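You operate a simulated robot arm through the tools that you are given. There is no shell and no other tool. Be economical: measure what you need, move in short steps, check, and stop when the job is done.

You are at the controls of a simulated robot arm. One attempt, no reset.

TASK
Switch the air from the black branch to the white, at 4 bar.
Fine: shut the black valve and bleed it to zero, open the white valve, set the line gauge by the regulator; the other branch valves stay shut.

It is judged by the outcome, as a careful person would: the job done as asked, and still so three seconds after it is handed in. It fails if anything else is knocked over, pushed out of place, dropped, spilled or broken.

THE ROBOT
A 7-joint arm with a two-finger parallel gripper, fixed in place. Base frame: the origin is at the foot of the arm, x ahead of it, y to its left, z up. Readings come in m, rad, newtons and seconds.
Its first joint turns from -1.152 to 1.152 rad. Payload 2.4 kg.
Tool frame: the origin (TCP) lies between the finger pads and is the grasp point; the fingertips stand 0.03 m ahead of it; z points along the fingers, y is the line along which they close. Largest opening 0.094 m; finger width 0.028, thickness 0.01; the body of the gripper, 0.05 by 0.096 m, starts 0.055 m behind the TCP.
Orientation is that of the tool frame in the base frame, as a unit quaternion [w, x, y, z]. With the fingers straight down and closing along the base's y, the tool's x points along the base's -x, its y along +y and its z along -z.

THE INTERFACE
- The arm moves only by the tool nudge_tool. Its arguments are lists of equal length, an entry for each row: "hand": the gripper command, from -1 (fully open) to 1 (shut), values between in proportion; "offset": the shift along the tool's x, y, z in mm, a list of three; "rot": the turn, a rotation vector about the tool's x, y, z in rad, a list of three. In form: {"hand": [hand, ...], "offset": [[dx, dy, dz], ...], "rot": [[ax, ay, az], ...]}. A call has 1 to 10 rows; each row shifts and turns the commanded pose from where the row before left it, along the tool's axes as they then stand. Each row takes 0.2 s and may step no farther than 0.05 m and 0.15 rad from the row before; otherwise, or with a gripper value out of range, the whole call is refused. Where a pose cannot be reached the arm comes as near as it can. A force on the tool above 40 N (or 10 N above the force at the start of the call, whichever is more), or a blocked arm, ends the call early, and 0.2 s more pass. Each finger travels about 0.153 m/s and halts on what it meets, pressing with about 25 N; the grip force reading is that of the motor and also rises with nothing between the fingers. The clock runs only during rows and for 0.2 s after the last one: add rows that do not move to give the fingers time. The reply holds the time, the measured pose of the TCP, the force on the tool along the base axes, the opening and the grip force, in the units named above and with some noise, and new pictures: "pictures" is both (left out), scene, wrist or none.
- Cameras (640 x 400 px; columns grow to the right, rows downward): "scene" is fixed at [0.0374, 0.477, 1.4421]; the picture's right is [-0.73, -0.69, 0.00], its down [-0.41, 0.43, -0.81] and it looks along [0.55, -0.59, -0.59] (base axes); focal length 259 px, centre (320, 200). "wrist" rides on the gripper at [-0.037, 0, -0.058] in the tool frame; the picture's right is [0.00, -1.00, 0.00], its down [0.97, 0.00, -0.24] and it looks along [0.24, 0.00, 0.97] (tool axes); focal length 218 px, centre (320, 200). There is no depth. A picture from a camera that has moved, and an enlarged one, comes with that camera's place and axes in the base frame and with its lens.
- zoom(camera, box): a new picture of the part [left, top, right, bottom] of that camera's present view, enlarged. It takes no simulated time.
- sign_off(): hands the job in; it is judged then, once.

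Work in short steps. Places have to be worked out from the pictures, the camera data and where the tool is seen: move nearer, look again, correct. Check each grasp and each placing, and mend what went wrong. You have 120 turns and 150 pictures in all, those below and enlarged ones among them. Open the gripper and draw the arm clear of the work before you hand the job in, unless the task says otherwise; then end with one line.

The tools are called after ">>>" as a command line: name --argument value ..., lists and objects as JSON in quotes. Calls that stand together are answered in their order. nudge_tool: Moves the arm, as the interface text tells. Its arguments: {"type":"object","properties":{"hand":{"type":"array"},"offset":{"type":"array"},"rot":{"type":"array"},"pictures":{"type":"string","enum":["both","scene","wrist","none"]}},"required":["hand","offset","rot"]} The other tools are called the same way: zoom (camera, box) takes an enlarged picture of a part of a camera's view; sign_off () hands the job in.

At the start:

```text
time: 0.0
position: [0.3829, 0.1178, 1.2988]
tcp_rot: [0.0, 0.0, 1.0, 0.0]
contact_force: [1.2, -0.5, -0.1]
opening: 0.0938
finger_force: 0.0
```

scene: 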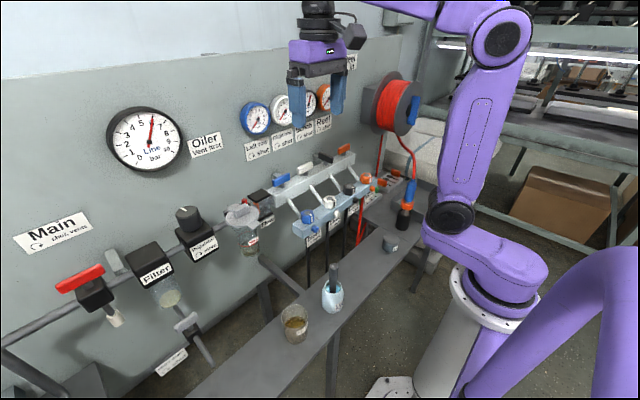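
wrist: 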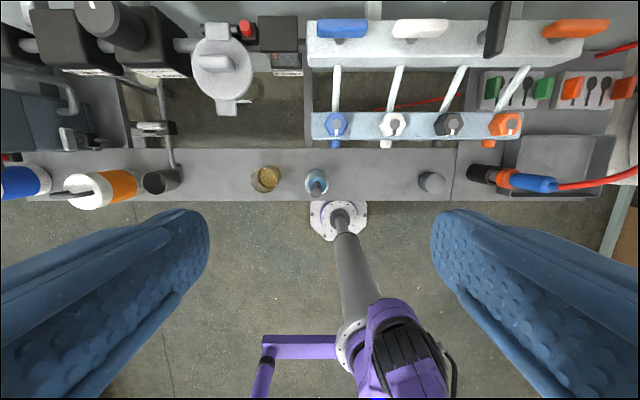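

I start by studying the panel: gauges, manifold valves and labels.

>>> zoom --camera "scene" --box '[230, 80, 350, 165]'

>>> zoom --camera "scene" --box '[230, 140, 390, 250]'

>>> zoom --camera "scene" --box '[100, 100, 260, 290]'

>>> zoom --camera "wrist" --box '[290, 0, 640, 210]'

>>> zoom --camera "wrist" --box '[0, 0, 320, 210]'

```text
4.71 times, centred on (290, 122) of scene
camera zoom: at [0.0374, 0.477, 1.4421], right [-0.73, -0.69, 0.0], down [-0.41, 0.43, -0.81], along [0.55, -0.59, -0.59], focal length 1220 px, centre (461, 565)
```

zoom: 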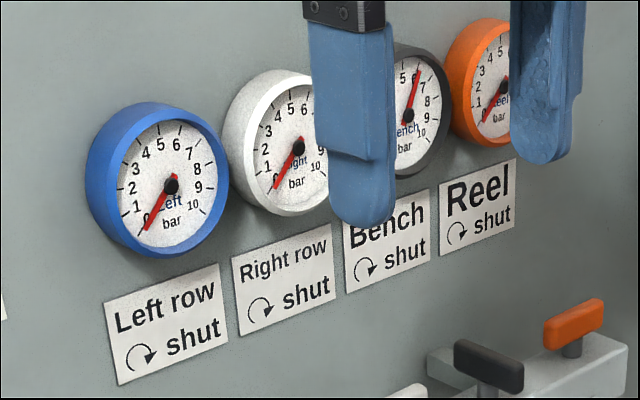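

```text
3.64 times, centred on (310, 195) of scene
camera zoom: at [0.0374, 0.477, 1.4421], right [-0.73, -0.69, 0.0], down [-0.41, 0.43, -0.81], along [0.55, -0.59, -0.59], focal length 943 px, centre (356, 218)
```

zoom: 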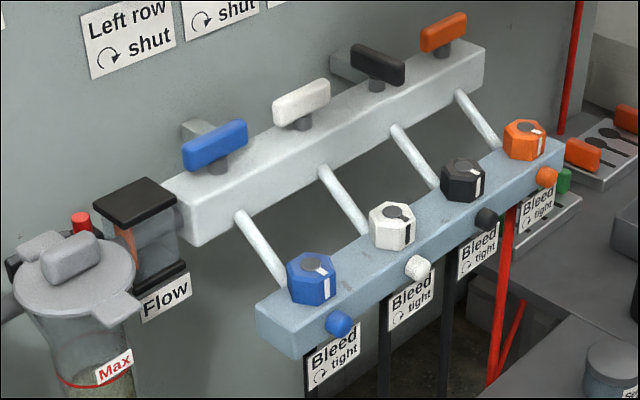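

```text
2.11 times, centred on (180, 195) of scene
camera zoom: at [0.0374, 0.477, 1.4421], right [-0.73, -0.69, 0.0], down [-0.41, 0.43, -0.81], along [0.55, -0.59, -0.59], focal length 546 px, centre (615, 210)
```

zoom: 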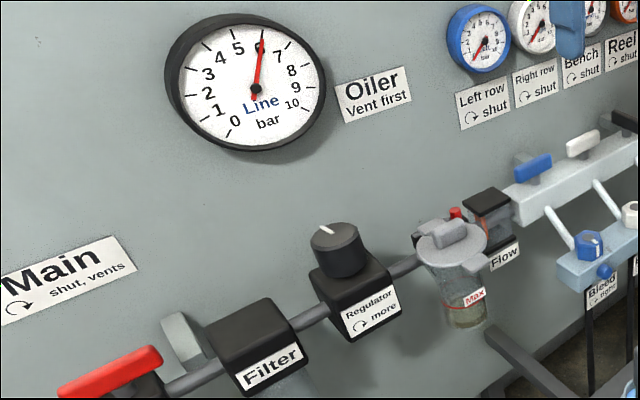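

```text
1.83 times, centred on (465, 105) of wrist
camera zoom: at [0.4215, 0.1179, 1.3571], right [0.0, -1.0, 0.0], down [-0.97, 0.0, 0.24], along [-0.24, 0.0, -0.97], focal length 399 px, centre (55, 374)
```

zoom: 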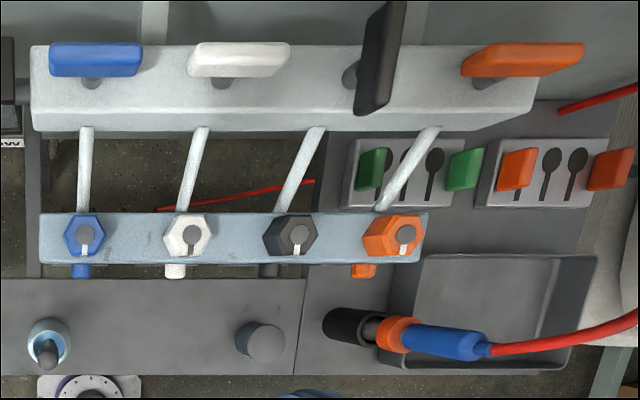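

```text
1.90 times, centred on (160, 105) of wrist
camera zoom: at [0.4215, 0.1179, 1.3571], right [0.0, -1.0, 0.0], down [-0.97, 0.0, 0.24], along [-0.24, 0.0, -0.97], focal length 416 px, centre (625, 381)
```

zoom: 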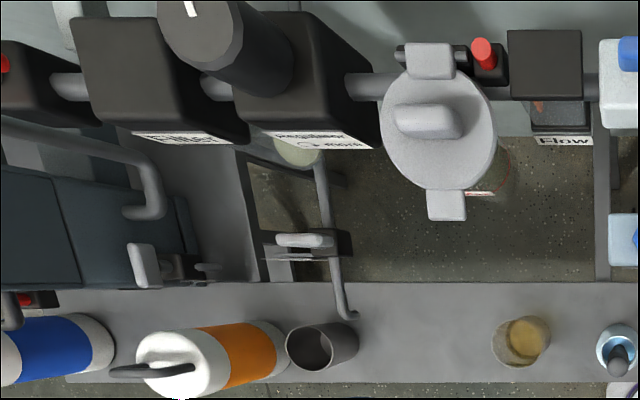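

The black branch is open (handle along x), the others shut, bleeds tight, line at 6 bar. I triangulate the black handle at about (0.57, -0.115, 1.035) with the wall near x≈0.67. I move above it to look closer.

>>> nudge_tool --hand '[-1, -1, -1, -1, -1, -1, -1, -1]' --offset '[[-20, -33, 14], [-20, -33, 14], [-20, -33, 14], [-20, -33, 14], [-20, -33, 14], [-20, -33, 14], [-20, -33, 14], [0, 0, 0]]' --rot '[[0, 0, 0], [0, 0, 0], [0, 0, 0], [0, 0, 0], [0, 0, 0], [0, 0, 0], [0, 0, 0], [0, 0, 0]]'

```text
time: 1.8
position: [0.522, -0.1148, 1.1991]
tcp_rot: [0.0, 0.0, 1.0, 0.0]
contact_force: [-0.3, 0.0, 0.6]
opening: 0.094
finger_force: 0.0
camera wrist: at [0.5596, -0.1138, 1.2582], right [0.0, -1.0, 0.0], down [-0.97, 0.0, 0.24], along [-0.24, 0.0, -0.97], focal length 218 px, centre (320, 200)
```

scene: 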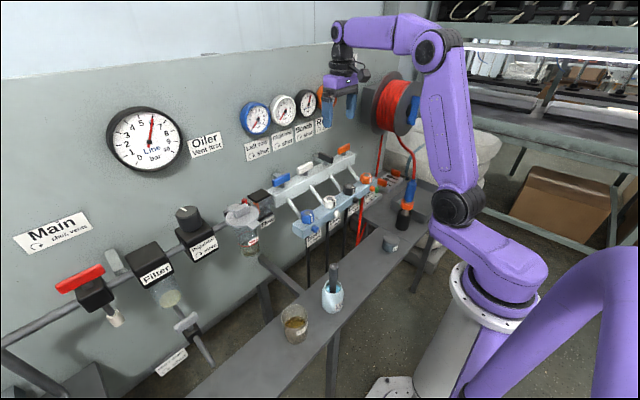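
wrist: 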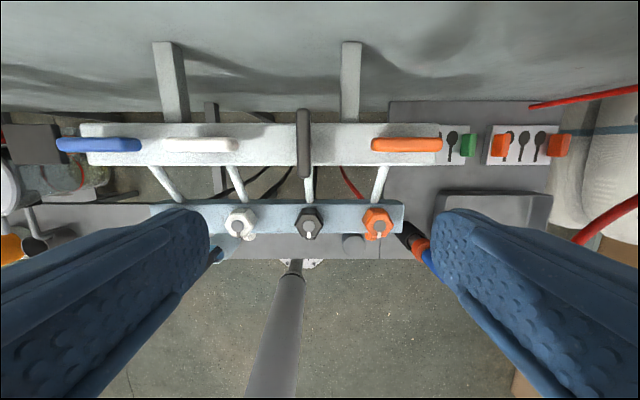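

Black handle now fixes at about (0.563, -0.098), z around 1.035–1.055. I centre over it and descend part way with the fingers half-closed.

>>> nudge_tool --hand '[-0.6, -0.4, -0.3, -0.3, -0.3]' --offset '[[-20, 8, 15], [-21, 9, 15], [0, 0, 25], [0, 0, 24], [0, 0, 0]]' --rot '[[0, 0, 0], [0, 0, 0], [0, 0, 0], [0, 0, 0], [0, 0, 0]]'

>>> zoom --camera "scene" --box '[280, 80, 400, 220]'

```text
time: 3.0
position: [0.5645, -0.0953, 1.1217]
tcp_rot: [-0.001, 0.0, 1.0, 0.0]
contact_force: [-0.3, 0.0, -0.4]
opening: 0.061
finger_force: 0.2
camera wrist: at [0.6013, -0.0936, 1.1792], right [0.0, -1.0, 0.0], down [-0.97, 0.0, 0.24], along [-0.24, 0.0, -0.97], focal length 218 px, centre (320, 200)
```

scene: 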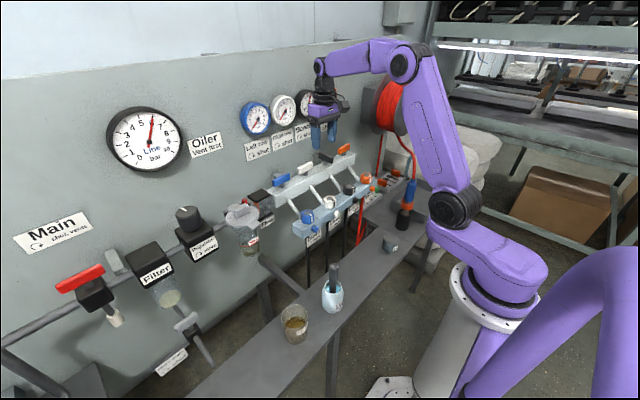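
wrist: 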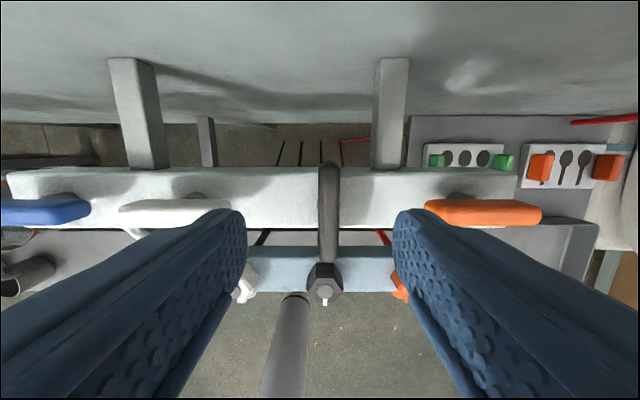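

```text
2.86 times, centred on (340, 150) of scene
camera zoom: at [0.0374, 0.477, 1.4421], right [-0.73, -0.69, 0.0], down [-0.41, 0.43, -0.81], along [0.55, -0.59, -0.59], focal length 741 px, centre (263, 343)
```

zoom: 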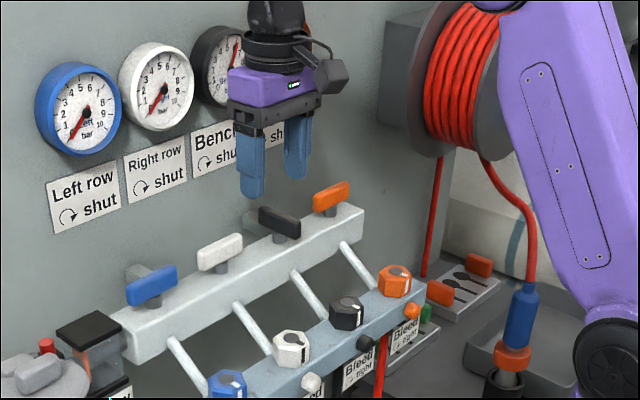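

Handle centre ≈(0.560, -0.0985), top ≈1.05. I lower so the fingertips straddle it (TCP z≈1.063), then close.

>>> nudge_tool --hand '[-0.3, -0.3, -0.3]' --offset '[[4, -3, 20], [0, 0, 20], [0, 0, 17]]' --rot '[[0, 0, 0], [0, 0, 0], [0, 0, 0]]'

>>> zoom --camera "scene" --box '[280, 80, 400, 220]'

```text
time: 3.8
position: [0.5616, -0.0976, 1.0662]
tcp_rot: [0.0, 0.001, 1.0, 0.0]
contact_force: [-0.3, 0.9, 0.0]
opening: 0.0609
finger_force: 0.2
camera wrist: at [0.5993, -0.0973, 1.1238], right [0.0, -1.0, 0.0], down [-0.97, 0.0, 0.24], along [-0.24, 0.0, -0.97], focal length 218 px, centre (320, 200)
```

scene: 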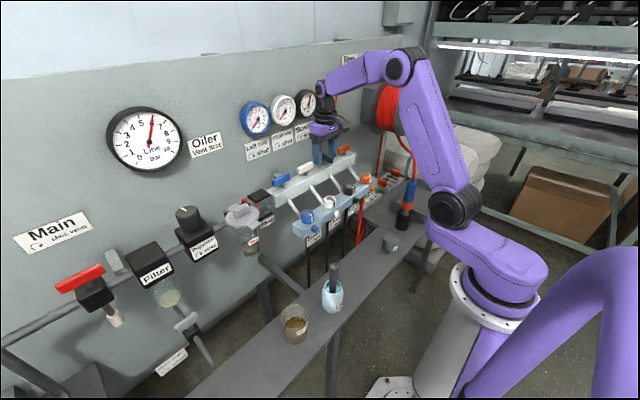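
wrist: 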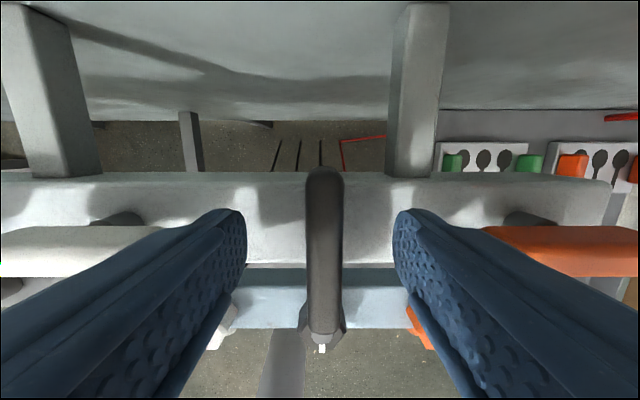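

```text
2.86 times, centred on (340, 150) of scene
camera zoom: at [0.0374, 0.477, 1.4421], right [-0.73, -0.69, 0.0], down [-0.41, 0.43, -0.81], along [0.55, -0.59, -0.59], focal length 741 px, centre (263, 343)
```

zoom: 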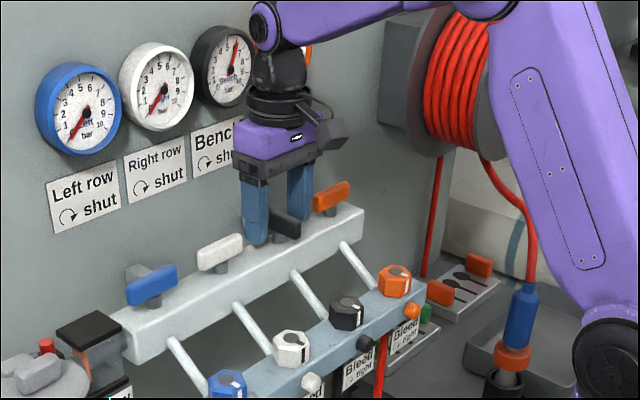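

The fingers straddle the black handle well. Closing on it.

>>> nudge_tool --hand '[0.3, 1, 1]' --offset '[[0, 0, 2], [0, 0, 0], [0, 0, 0]]' --rot '[[0, 0, 0], [0, 0, 0], [0, 0, 0]]' --pictures "none"

```text
time: 4.6
position: [0.5607, -0.099, 1.0642]
tcp_rot: [0.001, 0.002, 1.0, 0.0]
contact_force: [0.0, -8.4, 2.9]
opening: 0.0129
finger_force: 44.9
```

Gripped (12.9 mm). Now turning clockwise (+tool z).

>>> nudge_tool --hand '[1, 1, 1, 1, 1, 1]' --offset '[[0, -1, 0], [0, 0, 0], [0, 0, 0], [0, 0, 0], [0, 0, 0], [0, 0, 0]]' --rot '[[0, 0, 0.05], [0, 0, 0.15], [0, 0, 0.15], [0, 0, 0.15], [0, 0, 0.15], [0, 0, 0.15]]'

```text
time: 6.0
position: [0.561, -0.0999, 1.0632]
tcp_rot: [0.0, 0.39, 0.921, 0.0]
contact_force: [-1.6, 0.7, 6.4]
opening: 0.013
finger_force: 45.0
camera wrist: at [0.5874, -0.1262, 1.1221], right [-0.72, -0.7, 0.0], down [-0.68, 0.7, 0.24], along [-0.17, 0.17, -0.97], focal length 218 px, centre (320, 200)
```

scene: 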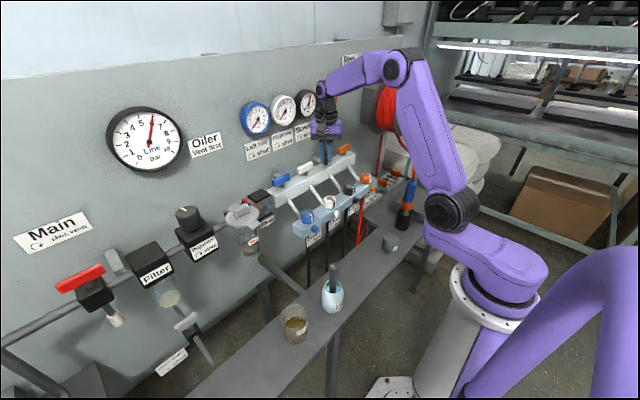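
wrist: 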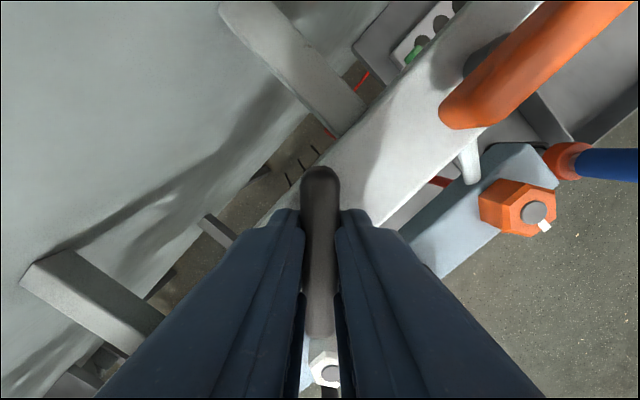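

The handle follows. Continuing to the quarter turn.

>>> nudge_tool --hand '[1, 1, 1, 1, 1, 1, 1]' --offset '[[0, 0, 0], [0, 0, 0], [0, 0, 0], [0, 0, 0], [0, 0, 0], [0, 0, 0], [0, 0, 0]]' --rot '[[0, 0, 0.15], [0, 0, 0.15], [0, 0, 0.15], [0, 0, 0.15], [0, 0, 0.13], [0, 0, 0.04], [0, 0, 0]]'

>>> zoom --camera "scene" --box '[230, 80, 350, 165]'

```text
time: 7.6
position: [0.5596, -0.1014, 1.0642]
tcp_rot: [0.001, 0.707, 0.707, 0.0]
contact_force: [-9.3, 6.1, 18.8]
opening: 0.0127
finger_force: 45.0
camera wrist: at [0.561, -0.1369, 1.1221], right [-1.0, 0.0, 0.0], down [0.0, 0.97, 0.24], along [0.0, 0.24, -0.97], focal length 218 px, centre (320, 200)
```

scene: 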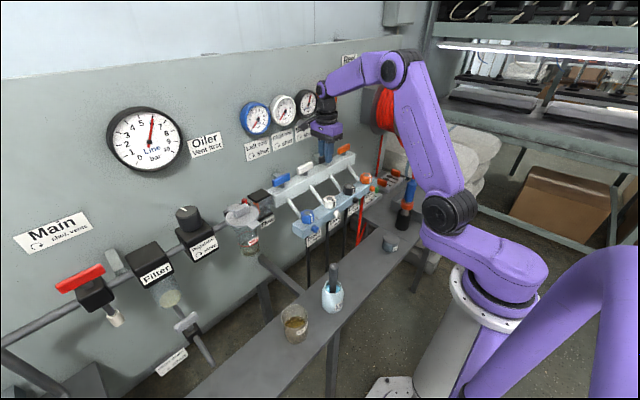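
wrist: 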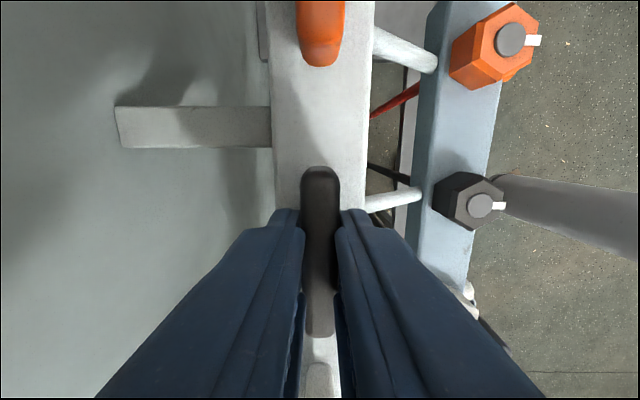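

```text
4.71 times, centred on (290, 122) of scene
camera zoom: at [0.0368, 0.4773, 1.442], right [-0.73, -0.69, 0.0], down [-0.41, 0.43, -0.81], along [0.55, -0.59, -0.59], focal length 1220 px, centre (461, 565)
```

zoom: 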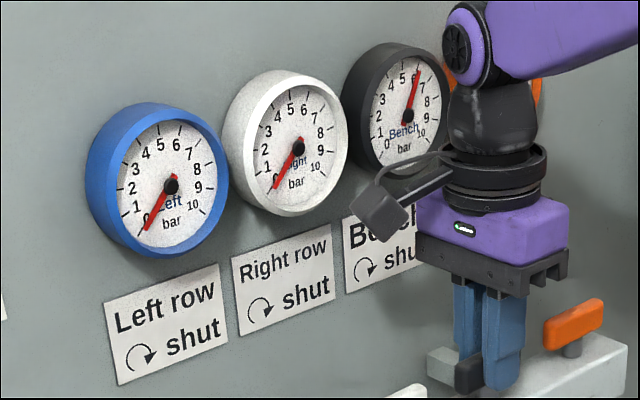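

Black valve shut at the quarter turn; bench gauge still shows 6 (trapped). I release, lift and move above the black bleed knob at about (0.458, -0.102, 0.97).

>>> nudge_tool --hand '[-0.5, -0.3, -0.3, -0.3, -0.3, -0.3, -0.3, -0.3]' --offset '[[0, 0, 0], [0, 0, 0], [0, 0, -30], [0, 0, -30], [0, 35, 0], [0, 35, 0], [0, 32, 20], [0, 0, 20]]' --rot '[[0, 0, 0], [0, 0, 0], [0, 0, 0], [0, 0, 0], [0, 0, 0], [0, 0, 0], [0, 0, 0], [0, 0, 0]]'

```text
time: 8.8
position: [0.5875, -0.1008, 1.125]
tcp_rot: [-0.01, 0.707, 0.707, -0.01]
contact_force: [-48.2, 8.4, 5.5]
opening: 0.0609
finger_force: 0.0
stopped in row 6: the force on the tool passed its limit (the readings are from after the stop); the commanded pose is now the measured one
camera wrist: at [0.5898, -0.1364, 1.1827], right [-1.0, 0.0, 0.03], down [0.01, 0.97, 0.24], along [-0.03, 0.24, -0.97], focal length 218 px, centre (320, 200)
```

scene: 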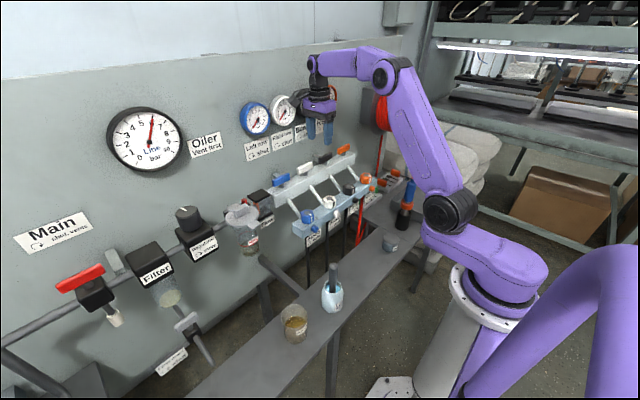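
wrist: 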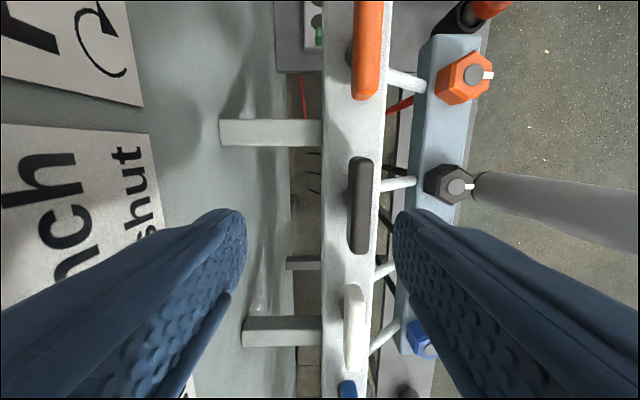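

I moved the wrong way (tool y is now base +x) and touched the wall side; backing off now along −x and restoring the tilt.

>>> nudge_tool --hand '[-0.3, -0.3, -0.3, -0.3, -0.3]' --offset '[[0, -30, 0], [0, -35, 0], [0, -35, 0], [0, -30, 20], [0, 0, 0]]' --rot '[[-0.028, 0, 0], [0, 0, 0], [0, 0, 0], [0, 0, 0], [0, 0, 0]]'

>>> zoom --camera "scene" --box '[230, 80, 350, 165]'

```text
time: 10.1
position: [0.4622, -0.1005, 1.1009]
tcp_rot: [0.001, 0.707, 0.707, 0.003]
contact_force: [0.0, -0.2, 0.5]
opening: 0.0611
finger_force: 0.0
camera wrist: at [0.4624, -0.1364, 1.16], right [-1.0, 0.0, -0.01], down [0.0, 0.97, 0.24], along [0.01, 0.24, -0.97], focal length 218 px, centre (320, 200)
```

scene: 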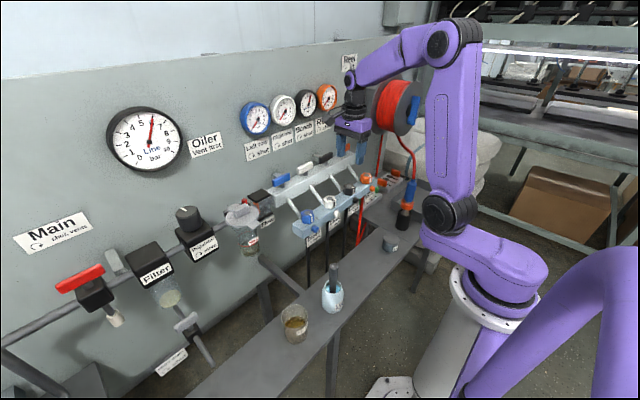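
wrist: 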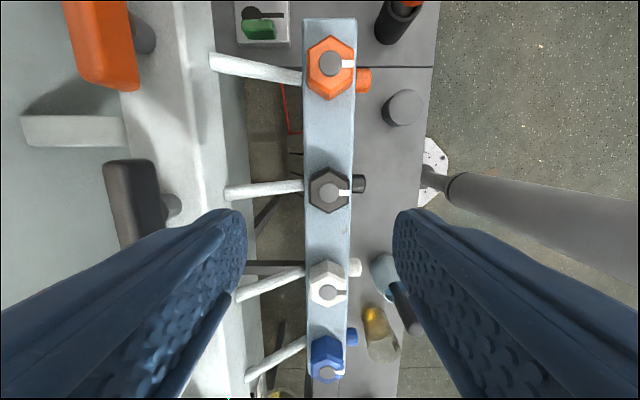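

```text
4.71 times, centred on (290, 122) of scene
camera zoom: at [0.0374, 0.477, 1.4421], right [-0.73, -0.69, 0.0], down [-0.41, 0.43, -0.81], along [0.55, -0.59, -0.59], focal length 1220 px, centre (461, 565)
```

zoom: 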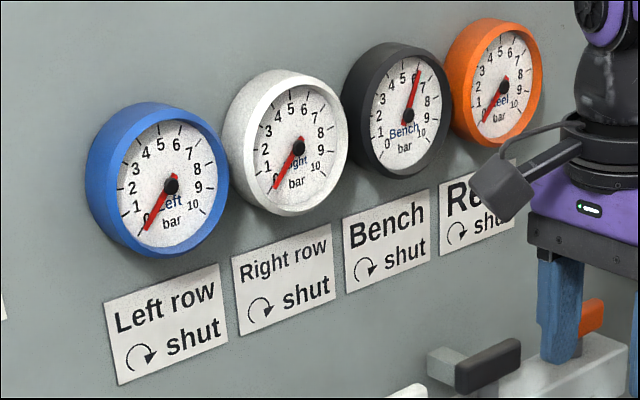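

No damage; gauges fine. Black bleed hex centre ≈(0.4555, -0.0995, 0.977), flats facing ±x which suits this grip. Descending.

>>> nudge_tool --hand '[-0.3, -0.3, -0.3, -0.3, -0.3]' --offset '[[1, -6, 30], [0, 0, 30], [0, 0, 25], [0, 0, 18], [0, 0, 0]]' --rot '[[0, 0, 0], [0, 0, 0], [0, 0, 0], [0, 0, 0], [0, 0, 0]]'

>>> zoom --camera "scene" --box '[290, 110, 410, 230]'

```text
time: 11.2
position: [0.4539, -0.1003, 0.9977]
tcp_rot: [0.001, 0.707, 0.707, 0.003]
contact_force: [0.3, -0.2, -0.4]
opening: 0.061
finger_force: 0.1
camera wrist: at [0.4563, -0.1364, 1.0565], right [-1.0, 0.0, -0.01], down [0.0, 0.97, 0.24], along [0.01, 0.24, -0.97], focal length 218 px, centre (320, 200)
```

scene: 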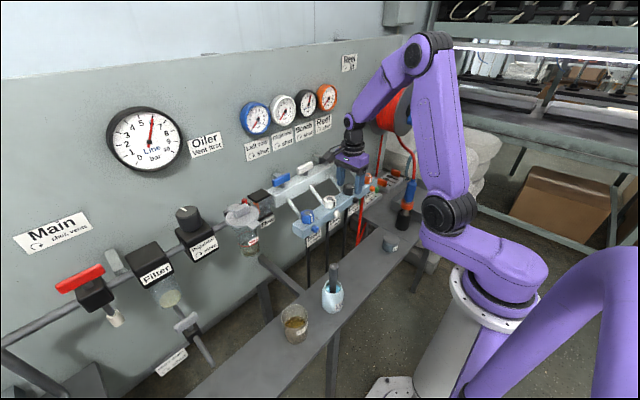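
wrist: 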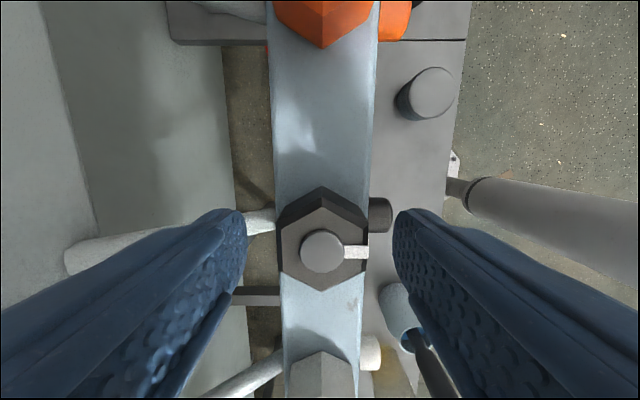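

```text
3.33 times, centred on (350, 170) of scene
camera zoom: at [0.0374, 0.477, 1.4421], right [-0.73, -0.69, 0.0], down [-0.41, 0.43, -0.81], along [0.55, -0.59, -0.59], focal length 864 px, centre (220, 300)
```

zoom: 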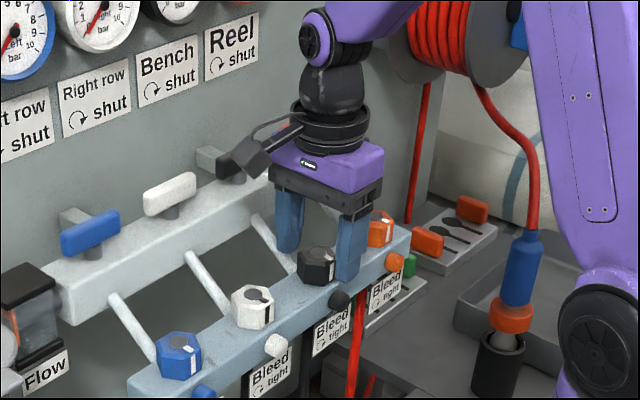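

Hex nearly centred (+2 mm in x and y). Slight correction, 4 mm lower, then close.

>>> nudge_tool --hand '[-0.3, 0.2, 1, 1]' --offset '[[2, 2, 4], [0, 0, 0], [0, 0, 0], [0, 0, 0]]' --rot '[[0, 0, 0], [0, 0, 0], [0, 0, 0], [0, 0, 0]]' --pictures "none"

```text
time: 12.2
position: [0.4549, -0.0986, 0.9955]
tcp_rot: [-0.002, 0.707, 0.707, 0.001]
contact_force: [-24.4, 0.1, 1.5]
opening: 0.0345
finger_force: 45.1
```

Gripped at 34.5 mm. Ease the side load 1.5 mm and turn counter-clockwise ~60° while checking the Bench gauge.

>>> nudge_tool --hand '[1, 1, 1, 1, 1, 1, 1, 1, 1]' --offset '[[0, -2, 0], [0, 0, 0], [0, 0, 0], [0, 0, 0], [0, 0, 0], [0, 0, 0], [0, 0, 0], [0, 0, 0], [0, 0, 0]]' --rot '[[0, 0, 0], [0, 0, -0.15], [0, 0, -0.15], [0, 0, -0.15], [0, 0, -0.15], [0, 0, -0.15], [0, 0, -0.15], [0, 0, -0.15], [0, 0, 0]]' --pictures "wrist"

>>> zoom --camera "scene" --box '[230, 80, 350, 165]'

```text
time: 14.2
position: [0.4552, -0.0991, 0.9965]
tcp_rot: [0.002, 0.258, 0.966, 0.0]
contact_force: [-15.3, -15.2, -7.1]
opening: 0.0344
finger_force: 45.2
camera wrist: at [0.4873, -0.117, 1.0543], right [-0.5, -0.87, 0.0], down [-0.84, 0.48, 0.24], along [-0.2, 0.12, -0.97], focal length 218 px, centre (320, 200)
```

wrist: 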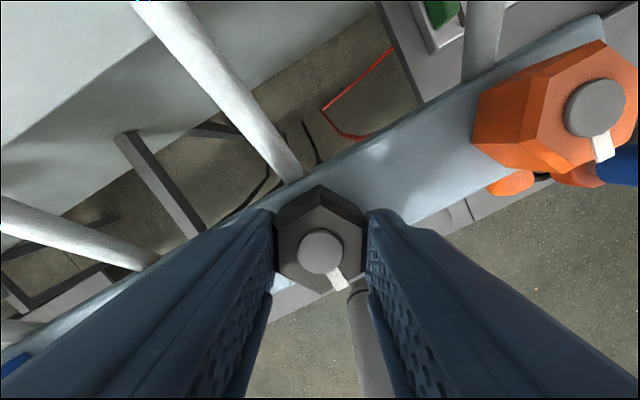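

```text
4.71 times, centred on (290, 122) of scene
camera zoom: at [0.0371, 0.4766, 1.4423], right [-0.73, -0.69, 0.0], down [-0.41, 0.43, -0.81], along [0.55, -0.59, -0.59], focal length 1220 px, centre (461, 565)
```

zoom: 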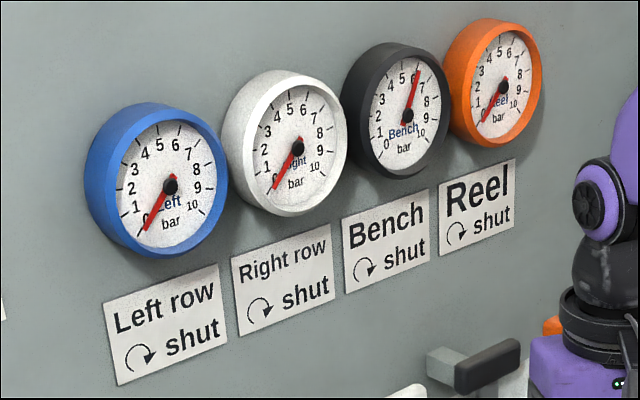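

The white mark still points −x, so either the hex slipped to its next flats or the mark is fixed. Another ~30° will tell.

>>> nudge_tool --hand '[1, 1, 1, 1]' --offset '[[0, 0, 0], [0, 0, 0], [0, 0, 0], [0, 0, 0]]' --rot '[[0, 0, -0.15], [0, 0, -0.15], [0, 0, -0.15], [0, 0, 0]]' --pictures "wrist"

>>> zoom --camera "scene" --box '[230, 80, 350, 165]'

```text
time: 15.2
position: [0.4566, -0.1008, 0.9967]
tcp_rot: [0.004, 0.036, 0.999, 0.0]
contact_force: [-7.5, -22.2, -3.7]
opening: 0.0395
finger_force: 44.3
camera wrist: at [0.4937, -0.1014, 1.0546], right [-0.07, -1.0, 0.0], down [-0.97, 0.07, 0.23], along [-0.23, 0.02, -0.97], focal length 218 px, centre (320, 200)
```

wrist: 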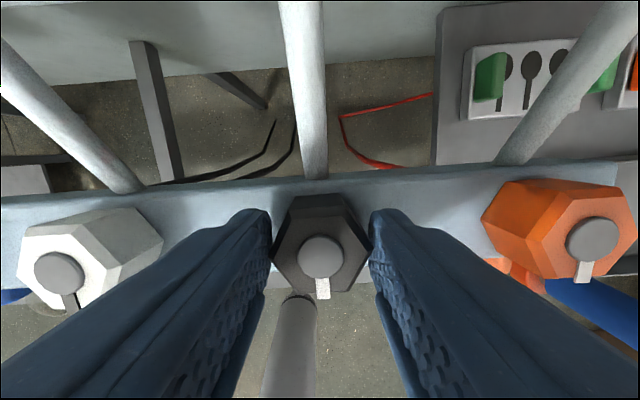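

```text
4.71 times, centred on (290, 122) of scene
camera zoom: at [0.0372, 0.4764, 1.4423], right [-0.73, -0.69, 0.0], down [-0.41, 0.43, -0.81], along [0.55, -0.59, -0.59], focal length 1220 px, centre (461, 565)
```

zoom: 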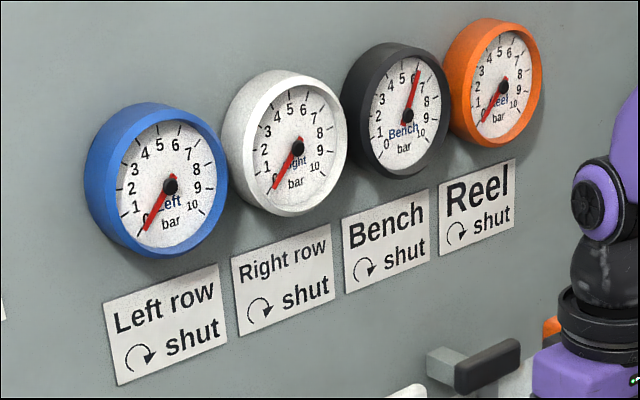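

The hex did not turn; the fingers slipped around its corners. I'll look closely at the knob construction before choosing how to turn it.

>>> zoom --camera "wrist" --box '[250, 180, 390, 310]'

>>> zoom --camera "scene" --box '[285, 170, 385, 250]'

>>> zoom --camera "wrist" --box '[470, 160, 640, 310]'

```text
3.08 times, centred on (320, 245) of wrist
camera zoom: at [0.4937, -0.1014, 1.0546], right [-0.07, -1.0, 0.0], down [-0.97, 0.07, 0.23], along [-0.23, 0.02, -0.97], focal length 672 px, centre (320, 62)
```

zoom: 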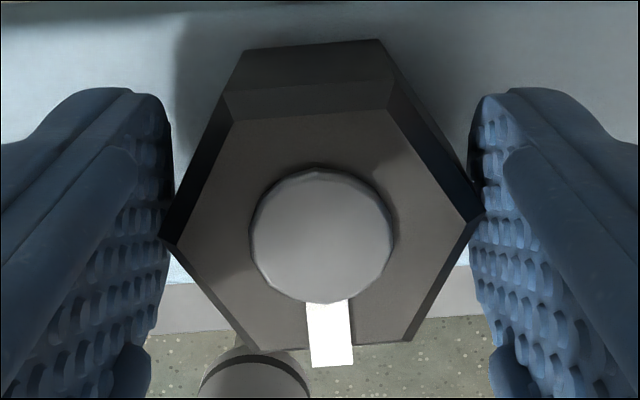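

```text
5.00 times, centred on (335, 210) of scene
camera zoom: at [0.0372, 0.4764, 1.4423], right [-0.73, -0.69, 0.0], down [-0.41, 0.43, -0.81], along [0.55, -0.59, -0.59], focal length 1296 px, centre (245, 150)
```

zoom: 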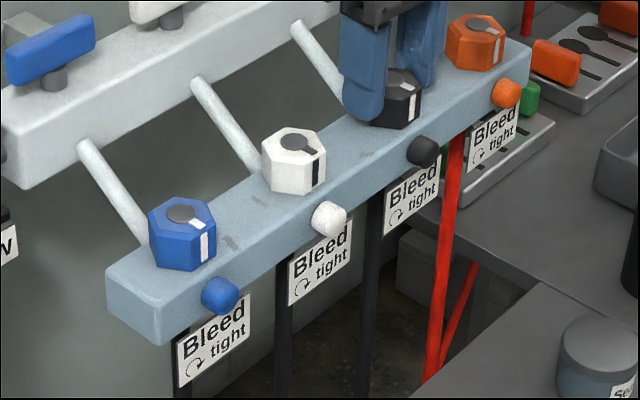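

```text
2.67 times, centred on (555, 235) of wrist
camera zoom: at [0.4937, -0.1014, 1.0546], right [-0.07, -1.0, 0.0], down [-0.97, 0.07, 0.23], along [-0.23, 0.02, -0.97], focal length 582 px, centre (-307, 107)
```

zoom: 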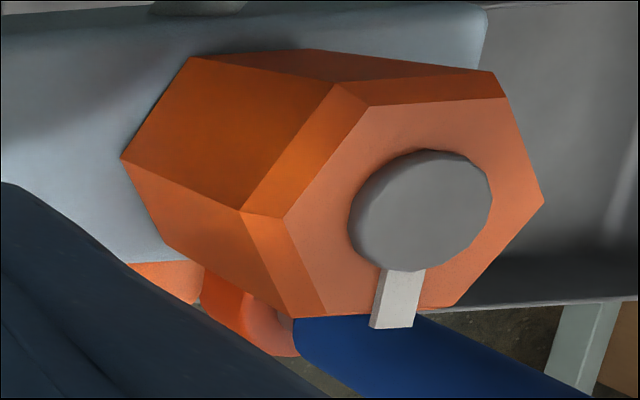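

The hex with its painted mark is the bleed screw; my grip was shallow (≈11 mm) and off-centre, so it slipped. I open, rotate back to the flats, go ~7 mm deeper and regrip.

>>> nudge_tool --hand '[-0.3, -0.3, -0.3, -0.3, -0.3, -0.3, -0.3, -0.3, -0.3, -0.3]' --offset '[[0, 0, 0], [0, 0, -4], [0, 0, 0], [0, 0, 0], [0, 0, 0], [0, 0, 0], [0, 0, 0], [0, 0, 0], [0, 0, 0], [0, 0, 0]]' --rot '[[0, 0, 0], [0, 0, 0.15], [0, 0, 0.15], [0, 0, 0.15], [0, 0, 0.15], [0, 0, 0.15], [0, 0, 0.15], [0, 0, 0.15], [0, 0, 0.15], [0, 0, 0.15]]' --pictures "none"

>>> nudge_tool --hand '[-0.3, -0.3, -0.3]' --offset '[[0, 0, 0], [0, 0, 0], [0, 0, 0]]' --rot '[[0, 0, 0.145], [0, 0, 0], [0, 0, 0]]' --pictures "wrist"

```text
time: 17.4
position: [0.455, -0.0981, 1.0]
tcp_rot: [0.002, 0.654, 0.757, 0.002]
contact_force: [0.2, 0.7, 0.0]
opening: 0.0608
finger_force: 0.0
```

```text
time: 18.2
position: [0.4559, -0.098, 1.0007]
tcp_rot: [0.001, 0.705, 0.709, 0.001]
contact_force: [0.2, -0.7, 0.3]
opening: 0.0613
finger_force: 0.1
camera wrist: at [0.4561, -0.1335, 1.0583], right [-1.0, 0.0, -0.01], down [-0.01, 0.97, 0.24], along [0.0, 0.24, -0.97], focal length 218 px, centre (320, 200)
```

wrist: 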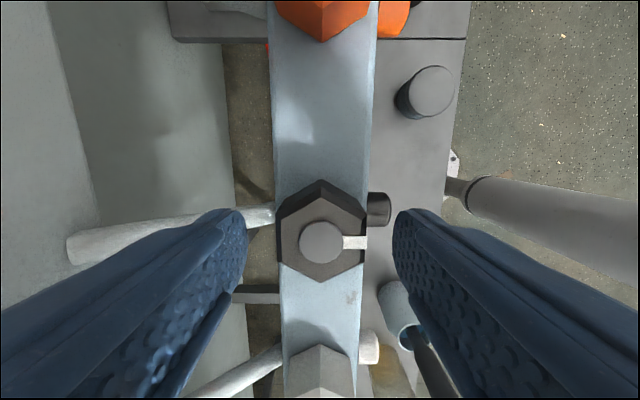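

Well centred in x; 1.5 mm to +y. Lower to TCP z≈0.989 and close.

>>> nudge_tool --hand '[-0.3, -0.3, -0.3, 0.3, 1, 1]' --offset '[[1.5, 0, 6], [0, 0, 6], [0, 0, 0], [0, 0, 0], [0, 0, 0], [0, 0, 0]]' --rot '[[0, 0, 0], [0, 0, 0], [0, 0, 0], [0, 0, 0], [0, 0, 0], [0, 0, 0]]' --pictures "wrist"

```text
time: 18.8
position: [0.4575, -0.0969, 0.9944]
tcp_rot: [0.007, 0.706, 0.709, 0.005]
contact_force: [-8.9, 1.7, 13.9]
opening: 0.0566
finger_force: 0.0
stopped in row 2: the force on the tool passed its limit (the readings are from after the stop); the commanded pose is now the measured one
camera wrist: at [0.4579, -0.1323, 1.0528], right [-1.0, -0.01, -0.02], down [-0.01, 0.97, 0.24], along [0.01, 0.24, -0.97], focal length 218 px, centre (320, 200)
```

wrist: 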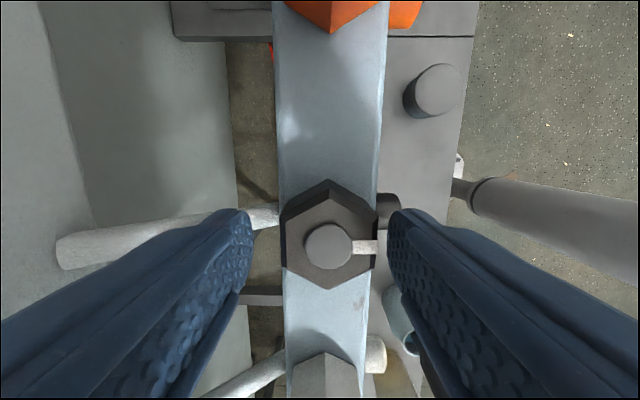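

Contact when lowering — likely the +x finger on the white pipe. I'll lift, and use the flats at yaw 30° instead, where the fingers clear the pipe, going deeper there.

>>> nudge_tool --hand '[-0.2, -0.2, -0.2, -0.2, -0.2, -0.2, -0.2, -0.2, -0.2]' --offset '[[0, -2, -8], [0, 0, 0], [0, 0, 0], [0, 0, 0], [0, 0, 0], [0, 0, 0], [0, 0, 0], [0, 0, 0], [0, 0, 0]]' --rot '[[0.018, 0, 0], [0, 0, -0.15], [0, 0, -0.15], [0, 0, -0.15], [0, 0, -0.15], [0, 0, -0.15], [0, 0, -0.15], [0, 0, -0.145], [0, 0, 0]]' --pictures "wrist"

```text
time: 20.8
position: [0.4563, -0.0987, 1.003]
tcp_rot: [0.0, 0.256, 0.967, -0.001]
contact_force: [-0.3, 1.1, 0.7]
opening: 0.0564
finger_force: 0.0
camera wrist: at [0.4897, -0.1146, 1.0603], right [-0.5, -0.87, 0.0], down [-0.84, 0.48, 0.24], along [-0.21, 0.12, -0.97], focal length 218 px, centre (320, 200)
```

wrist: 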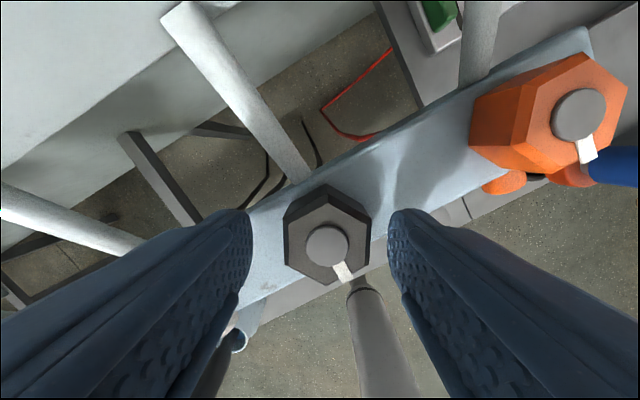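

Hex lies 3 mm toward −tool-y and +3 mm tool-x, i.e. centre ≈(0.452, -0.100). Correct, descend 14 mm, close.

>>> nudge_tool --hand '[-0.2, -0.2, -0.2, 0.2, 1, 1]' --offset '[[3, -3, 0], [0, 0, 7], [0, 0, 7], [0, 0, 0], [0, 0, 0], [0, 0, 0]]' --rot '[[0, 0, 0], [0, 0, 0], [0, 0, 0], [0, 0, 0], [0, 0, 0], [0, 0, 0]]' --pictures "wrist"

```text
time: 22.2
position: [0.4529, -0.0996, 0.9884]
tcp_rot: [0.0, 0.257, 0.967, -0.002]
contact_force: [6.3, 10.0, -5.3]
opening: 0.0344
finger_force: 45.2
camera wrist: at [0.4862, -0.116, 1.0464], right [-0.5, -0.87, 0.0], down [-0.84, 0.48, 0.24], along [-0.21, 0.12, -0.97], focal length 218 px, centre (320, 200)
```

wrist: 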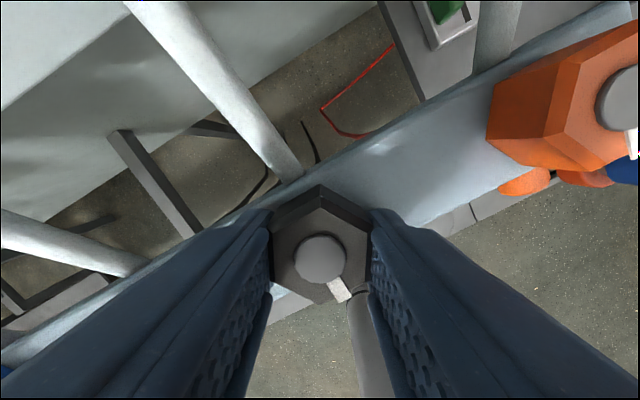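

Deep, nearly balanced grip. Ease 1 mm and turn counter-clockwise.

>>> nudge_tool --hand '[1, 1, 1, 1, 1]' --offset '[[0, 1, 0], [0, 0, 0], [0, 0, 0], [0, 0, 0], [0, 0, 0]]' --rot '[[0, 0, 0], [0, 0, -0.1], [0, 0, -0.1], [0, 0, -0.1], [0, 0, 0]]' --pictures "wrist"

```text
time: 23.4
position: [0.4514, -0.0991, 0.9884]
tcp_rot: [-0.001, 0.111, 0.994, -0.001]
contact_force: [-6.1, -9.5, 11.7]
opening: 0.0386
finger_force: 45.1
camera wrist: at [0.4886, -0.1059, 1.0464], right [-0.22, -0.98, 0.0], down [-0.95, 0.22, 0.24], along [-0.24, 0.05, -0.97], focal length 218 px, centre (320, 200)
```

wrist: 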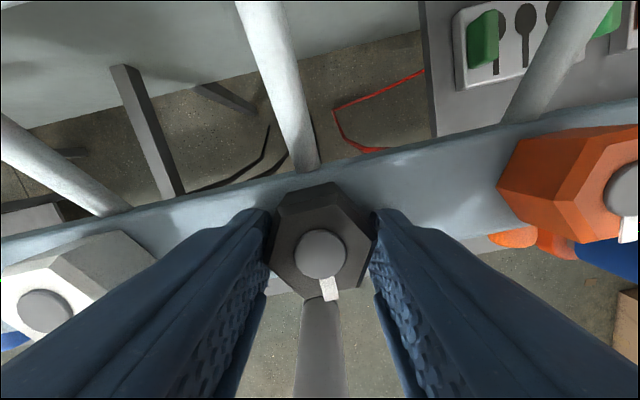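

It still slips, so this hex may not be what turns. I'll inspect the label and the round front fittings more closely.

>>> nudge_tool --hand '[-0.3, -0.3, -0.3, -0.3, -0.3]' --offset '[[0, 0, 0], [0, 0, 0], [0, 0, -30], [0, 0, -40], [0, 0, -40]]' --rot '[[0, 0, 0], [0, 0, 0], [0, 0, 0], [0, 0, 0], [0, 0, 0]]' --pictures "none"

>>> zoom --camera "scene" --box '[330, 175, 380, 225]'

>>> zoom --camera "scene" --box '[295, 190, 355, 250]'

>>> zoom --camera "wrist" --box '[180, 130, 460, 310]'

```text
time: 24.6
position: [0.4519, -0.0959, 1.0966]
tcp_rot: [-0.001, 0.11, 0.994, 0.0]
contact_force: [0.1, 1.4, 0.7]
opening: 0.0611
finger_force: 0.2
```

```text
8.00 times, centred on (355, 200) of scene
camera zoom: at [0.0374, 0.477, 1.4421], right [-0.73, -0.69, 0.0], down [-0.41, 0.43, -0.81], along [0.55, -0.59, -0.59], focal length 2074 px, centre (40, 200)
```

zoom: 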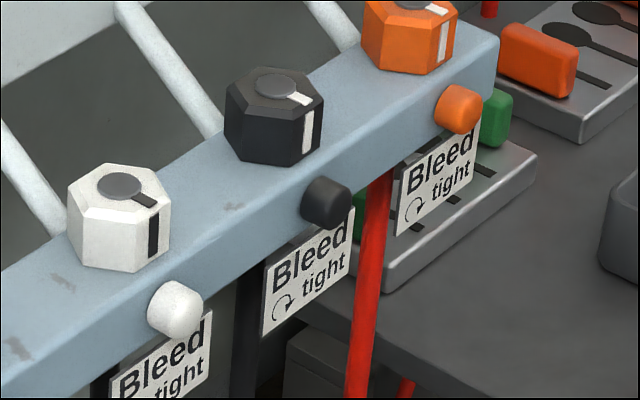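

```text
6.67 times, centred on (325, 220) of scene
camera zoom: at [0.0374, 0.477, 1.4421], right [-0.73, -0.69, 0.0], down [-0.41, 0.43, -0.81], along [0.55, -0.59, -0.59], focal length 1728 px, centre (287, 67)
```

zoom: 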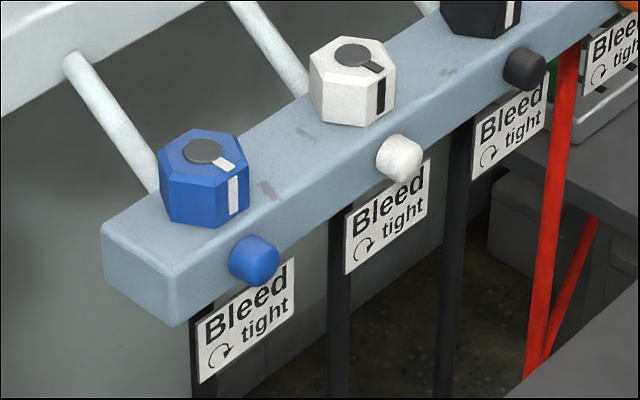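

```text
2.22 times, centred on (320, 220) of wrist
camera zoom: at [0.4894, -0.1018, 1.1551], right [-0.22, -0.98, 0.0], down [-0.95, 0.21, 0.24], along [-0.23, 0.05, -0.97], focal length 485 px, centre (320, 156)
```

zoom: 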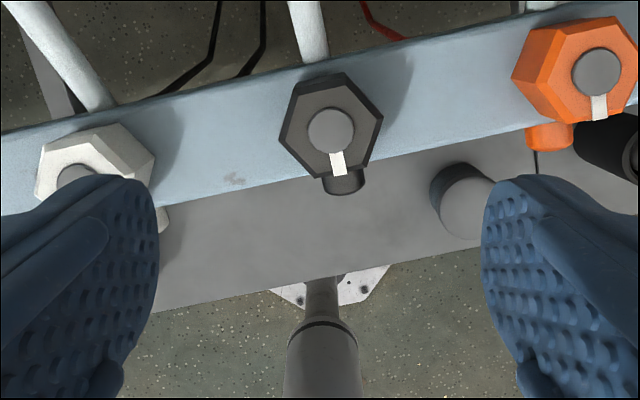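

Before trying anything else, I look at the holders on the right and other items for anything relevant (e.g. a key or spanner for the bleeds).

>>> nudge_tool --hand '[-0.3, -0.3, -0.3, -0.3]' --offset '[[-10, -40, -20], [-10, -40, -20], [0, -30, -20], [0, 0, 0]]' --rot '[[0, 0, 0], [0, 0, 0], [0, 0, 0], [0, 0, 0]]' --pictures "wrist"

>>> zoom --camera "scene" --box '[355, 150, 455, 260]'

>>> zoom --camera "scene" --box '[260, 230, 420, 350]'

```text
time: 25.6
position: [0.4452, -0.2056, 1.1605]
tcp_rot: [-0.001, 0.109, 0.994, -0.001]
contact_force: [1.2, -0.6, -0.1]
opening: 0.0609
finger_force: 0.1
camera wrist: at [0.4832, -0.2131, 1.2183], right [-0.22, -0.98, 0.0], down [-0.95, 0.21, 0.24], along [-0.23, 0.05, -0.97], focal length 218 px, centre (320, 200)
```

wrist: 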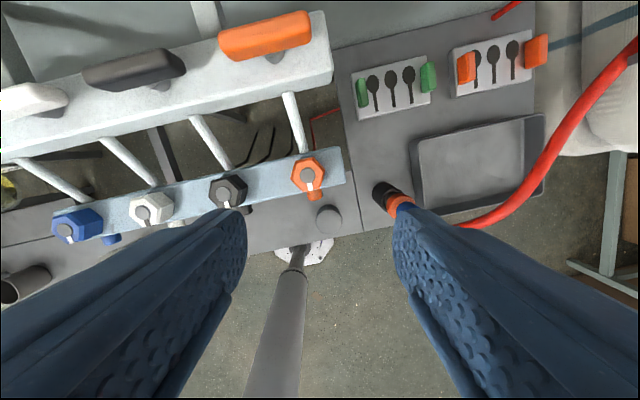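

```text
3.64 times, centred on (405, 205) of scene
camera zoom: at [0.0374, 0.477, 1.4421], right [-0.73, -0.69, 0.0], down [-0.41, 0.43, -0.81], along [0.55, -0.59, -0.59], focal length 943 px, centre (11, 182)
```

zoom: 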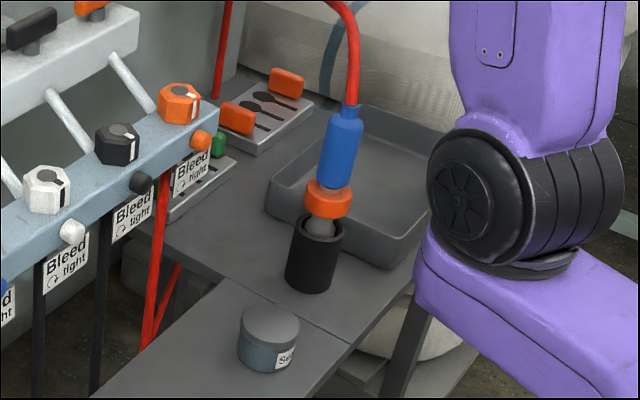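

```text
3.33 times, centred on (340, 290) of scene
camera zoom: at [0.0374, 0.477, 1.4421], right [-0.73, -0.69, 0.0], down [-0.41, 0.43, -0.81], along [0.55, -0.59, -0.59], focal length 864 px, centre (253, -100)
```

zoom: 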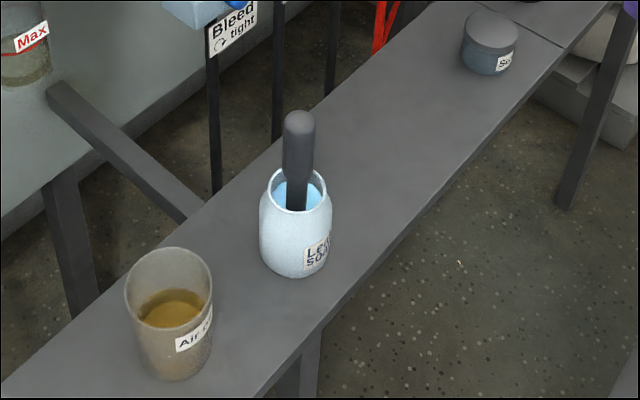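

No tool for bleeds is provided. I'll view the front fittings head-on by tilting the wrist camera forward from in front of the bar.

>>> nudge_tool --hand '[-0.3, -0.3, -0.3, -0.3, -0.3, -0.3, -0.3, -0.3, -0.3, -0.3]' --offset '[[0, 0, 0], [0, 0, 0], [30, 35, 0], [30, 35, 0], [30, 35, 0], [0, 0, 0], [0, 0, 0], [0, 0, 0], [0, 0, 0], [0, 0, 0]]' --rot '[[0, 0, -0.11], [0, 0, -0.11], [0, 0, 0], [0, 0, 0], [0, 0, 0], [0, -0.15, 0], [0, -0.15, 0], [0, -0.15, 0], [0, -0.15, 0], [0, -0.15, 0]]' --pictures "wrist"

```text
time: 27.8
position: [0.3591, -0.1033, 1.1583]
tcp_rot: [0.366, -0.001, 0.931, -0.001]
contact_force: [0.4, 0.7, -0.4]
opening: 0.0609
finger_force: 0.1
camera wrist: at [0.3462, -0.102, 1.226], right [0.0, -1.0, 0.0], down [-0.87, 0.0, -0.49], along [0.49, 0.0, -0.87], focal length 218 px, centre (320, 200)
```

wrist: 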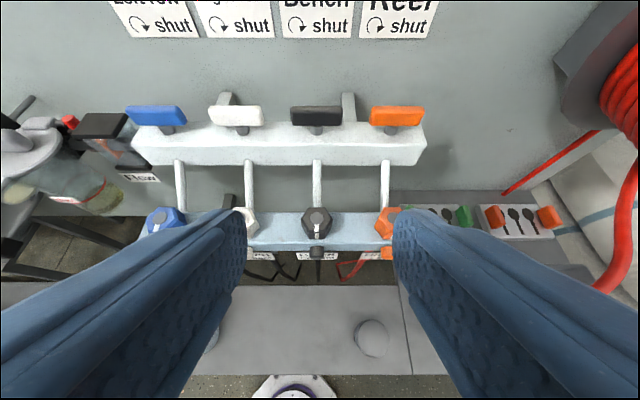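

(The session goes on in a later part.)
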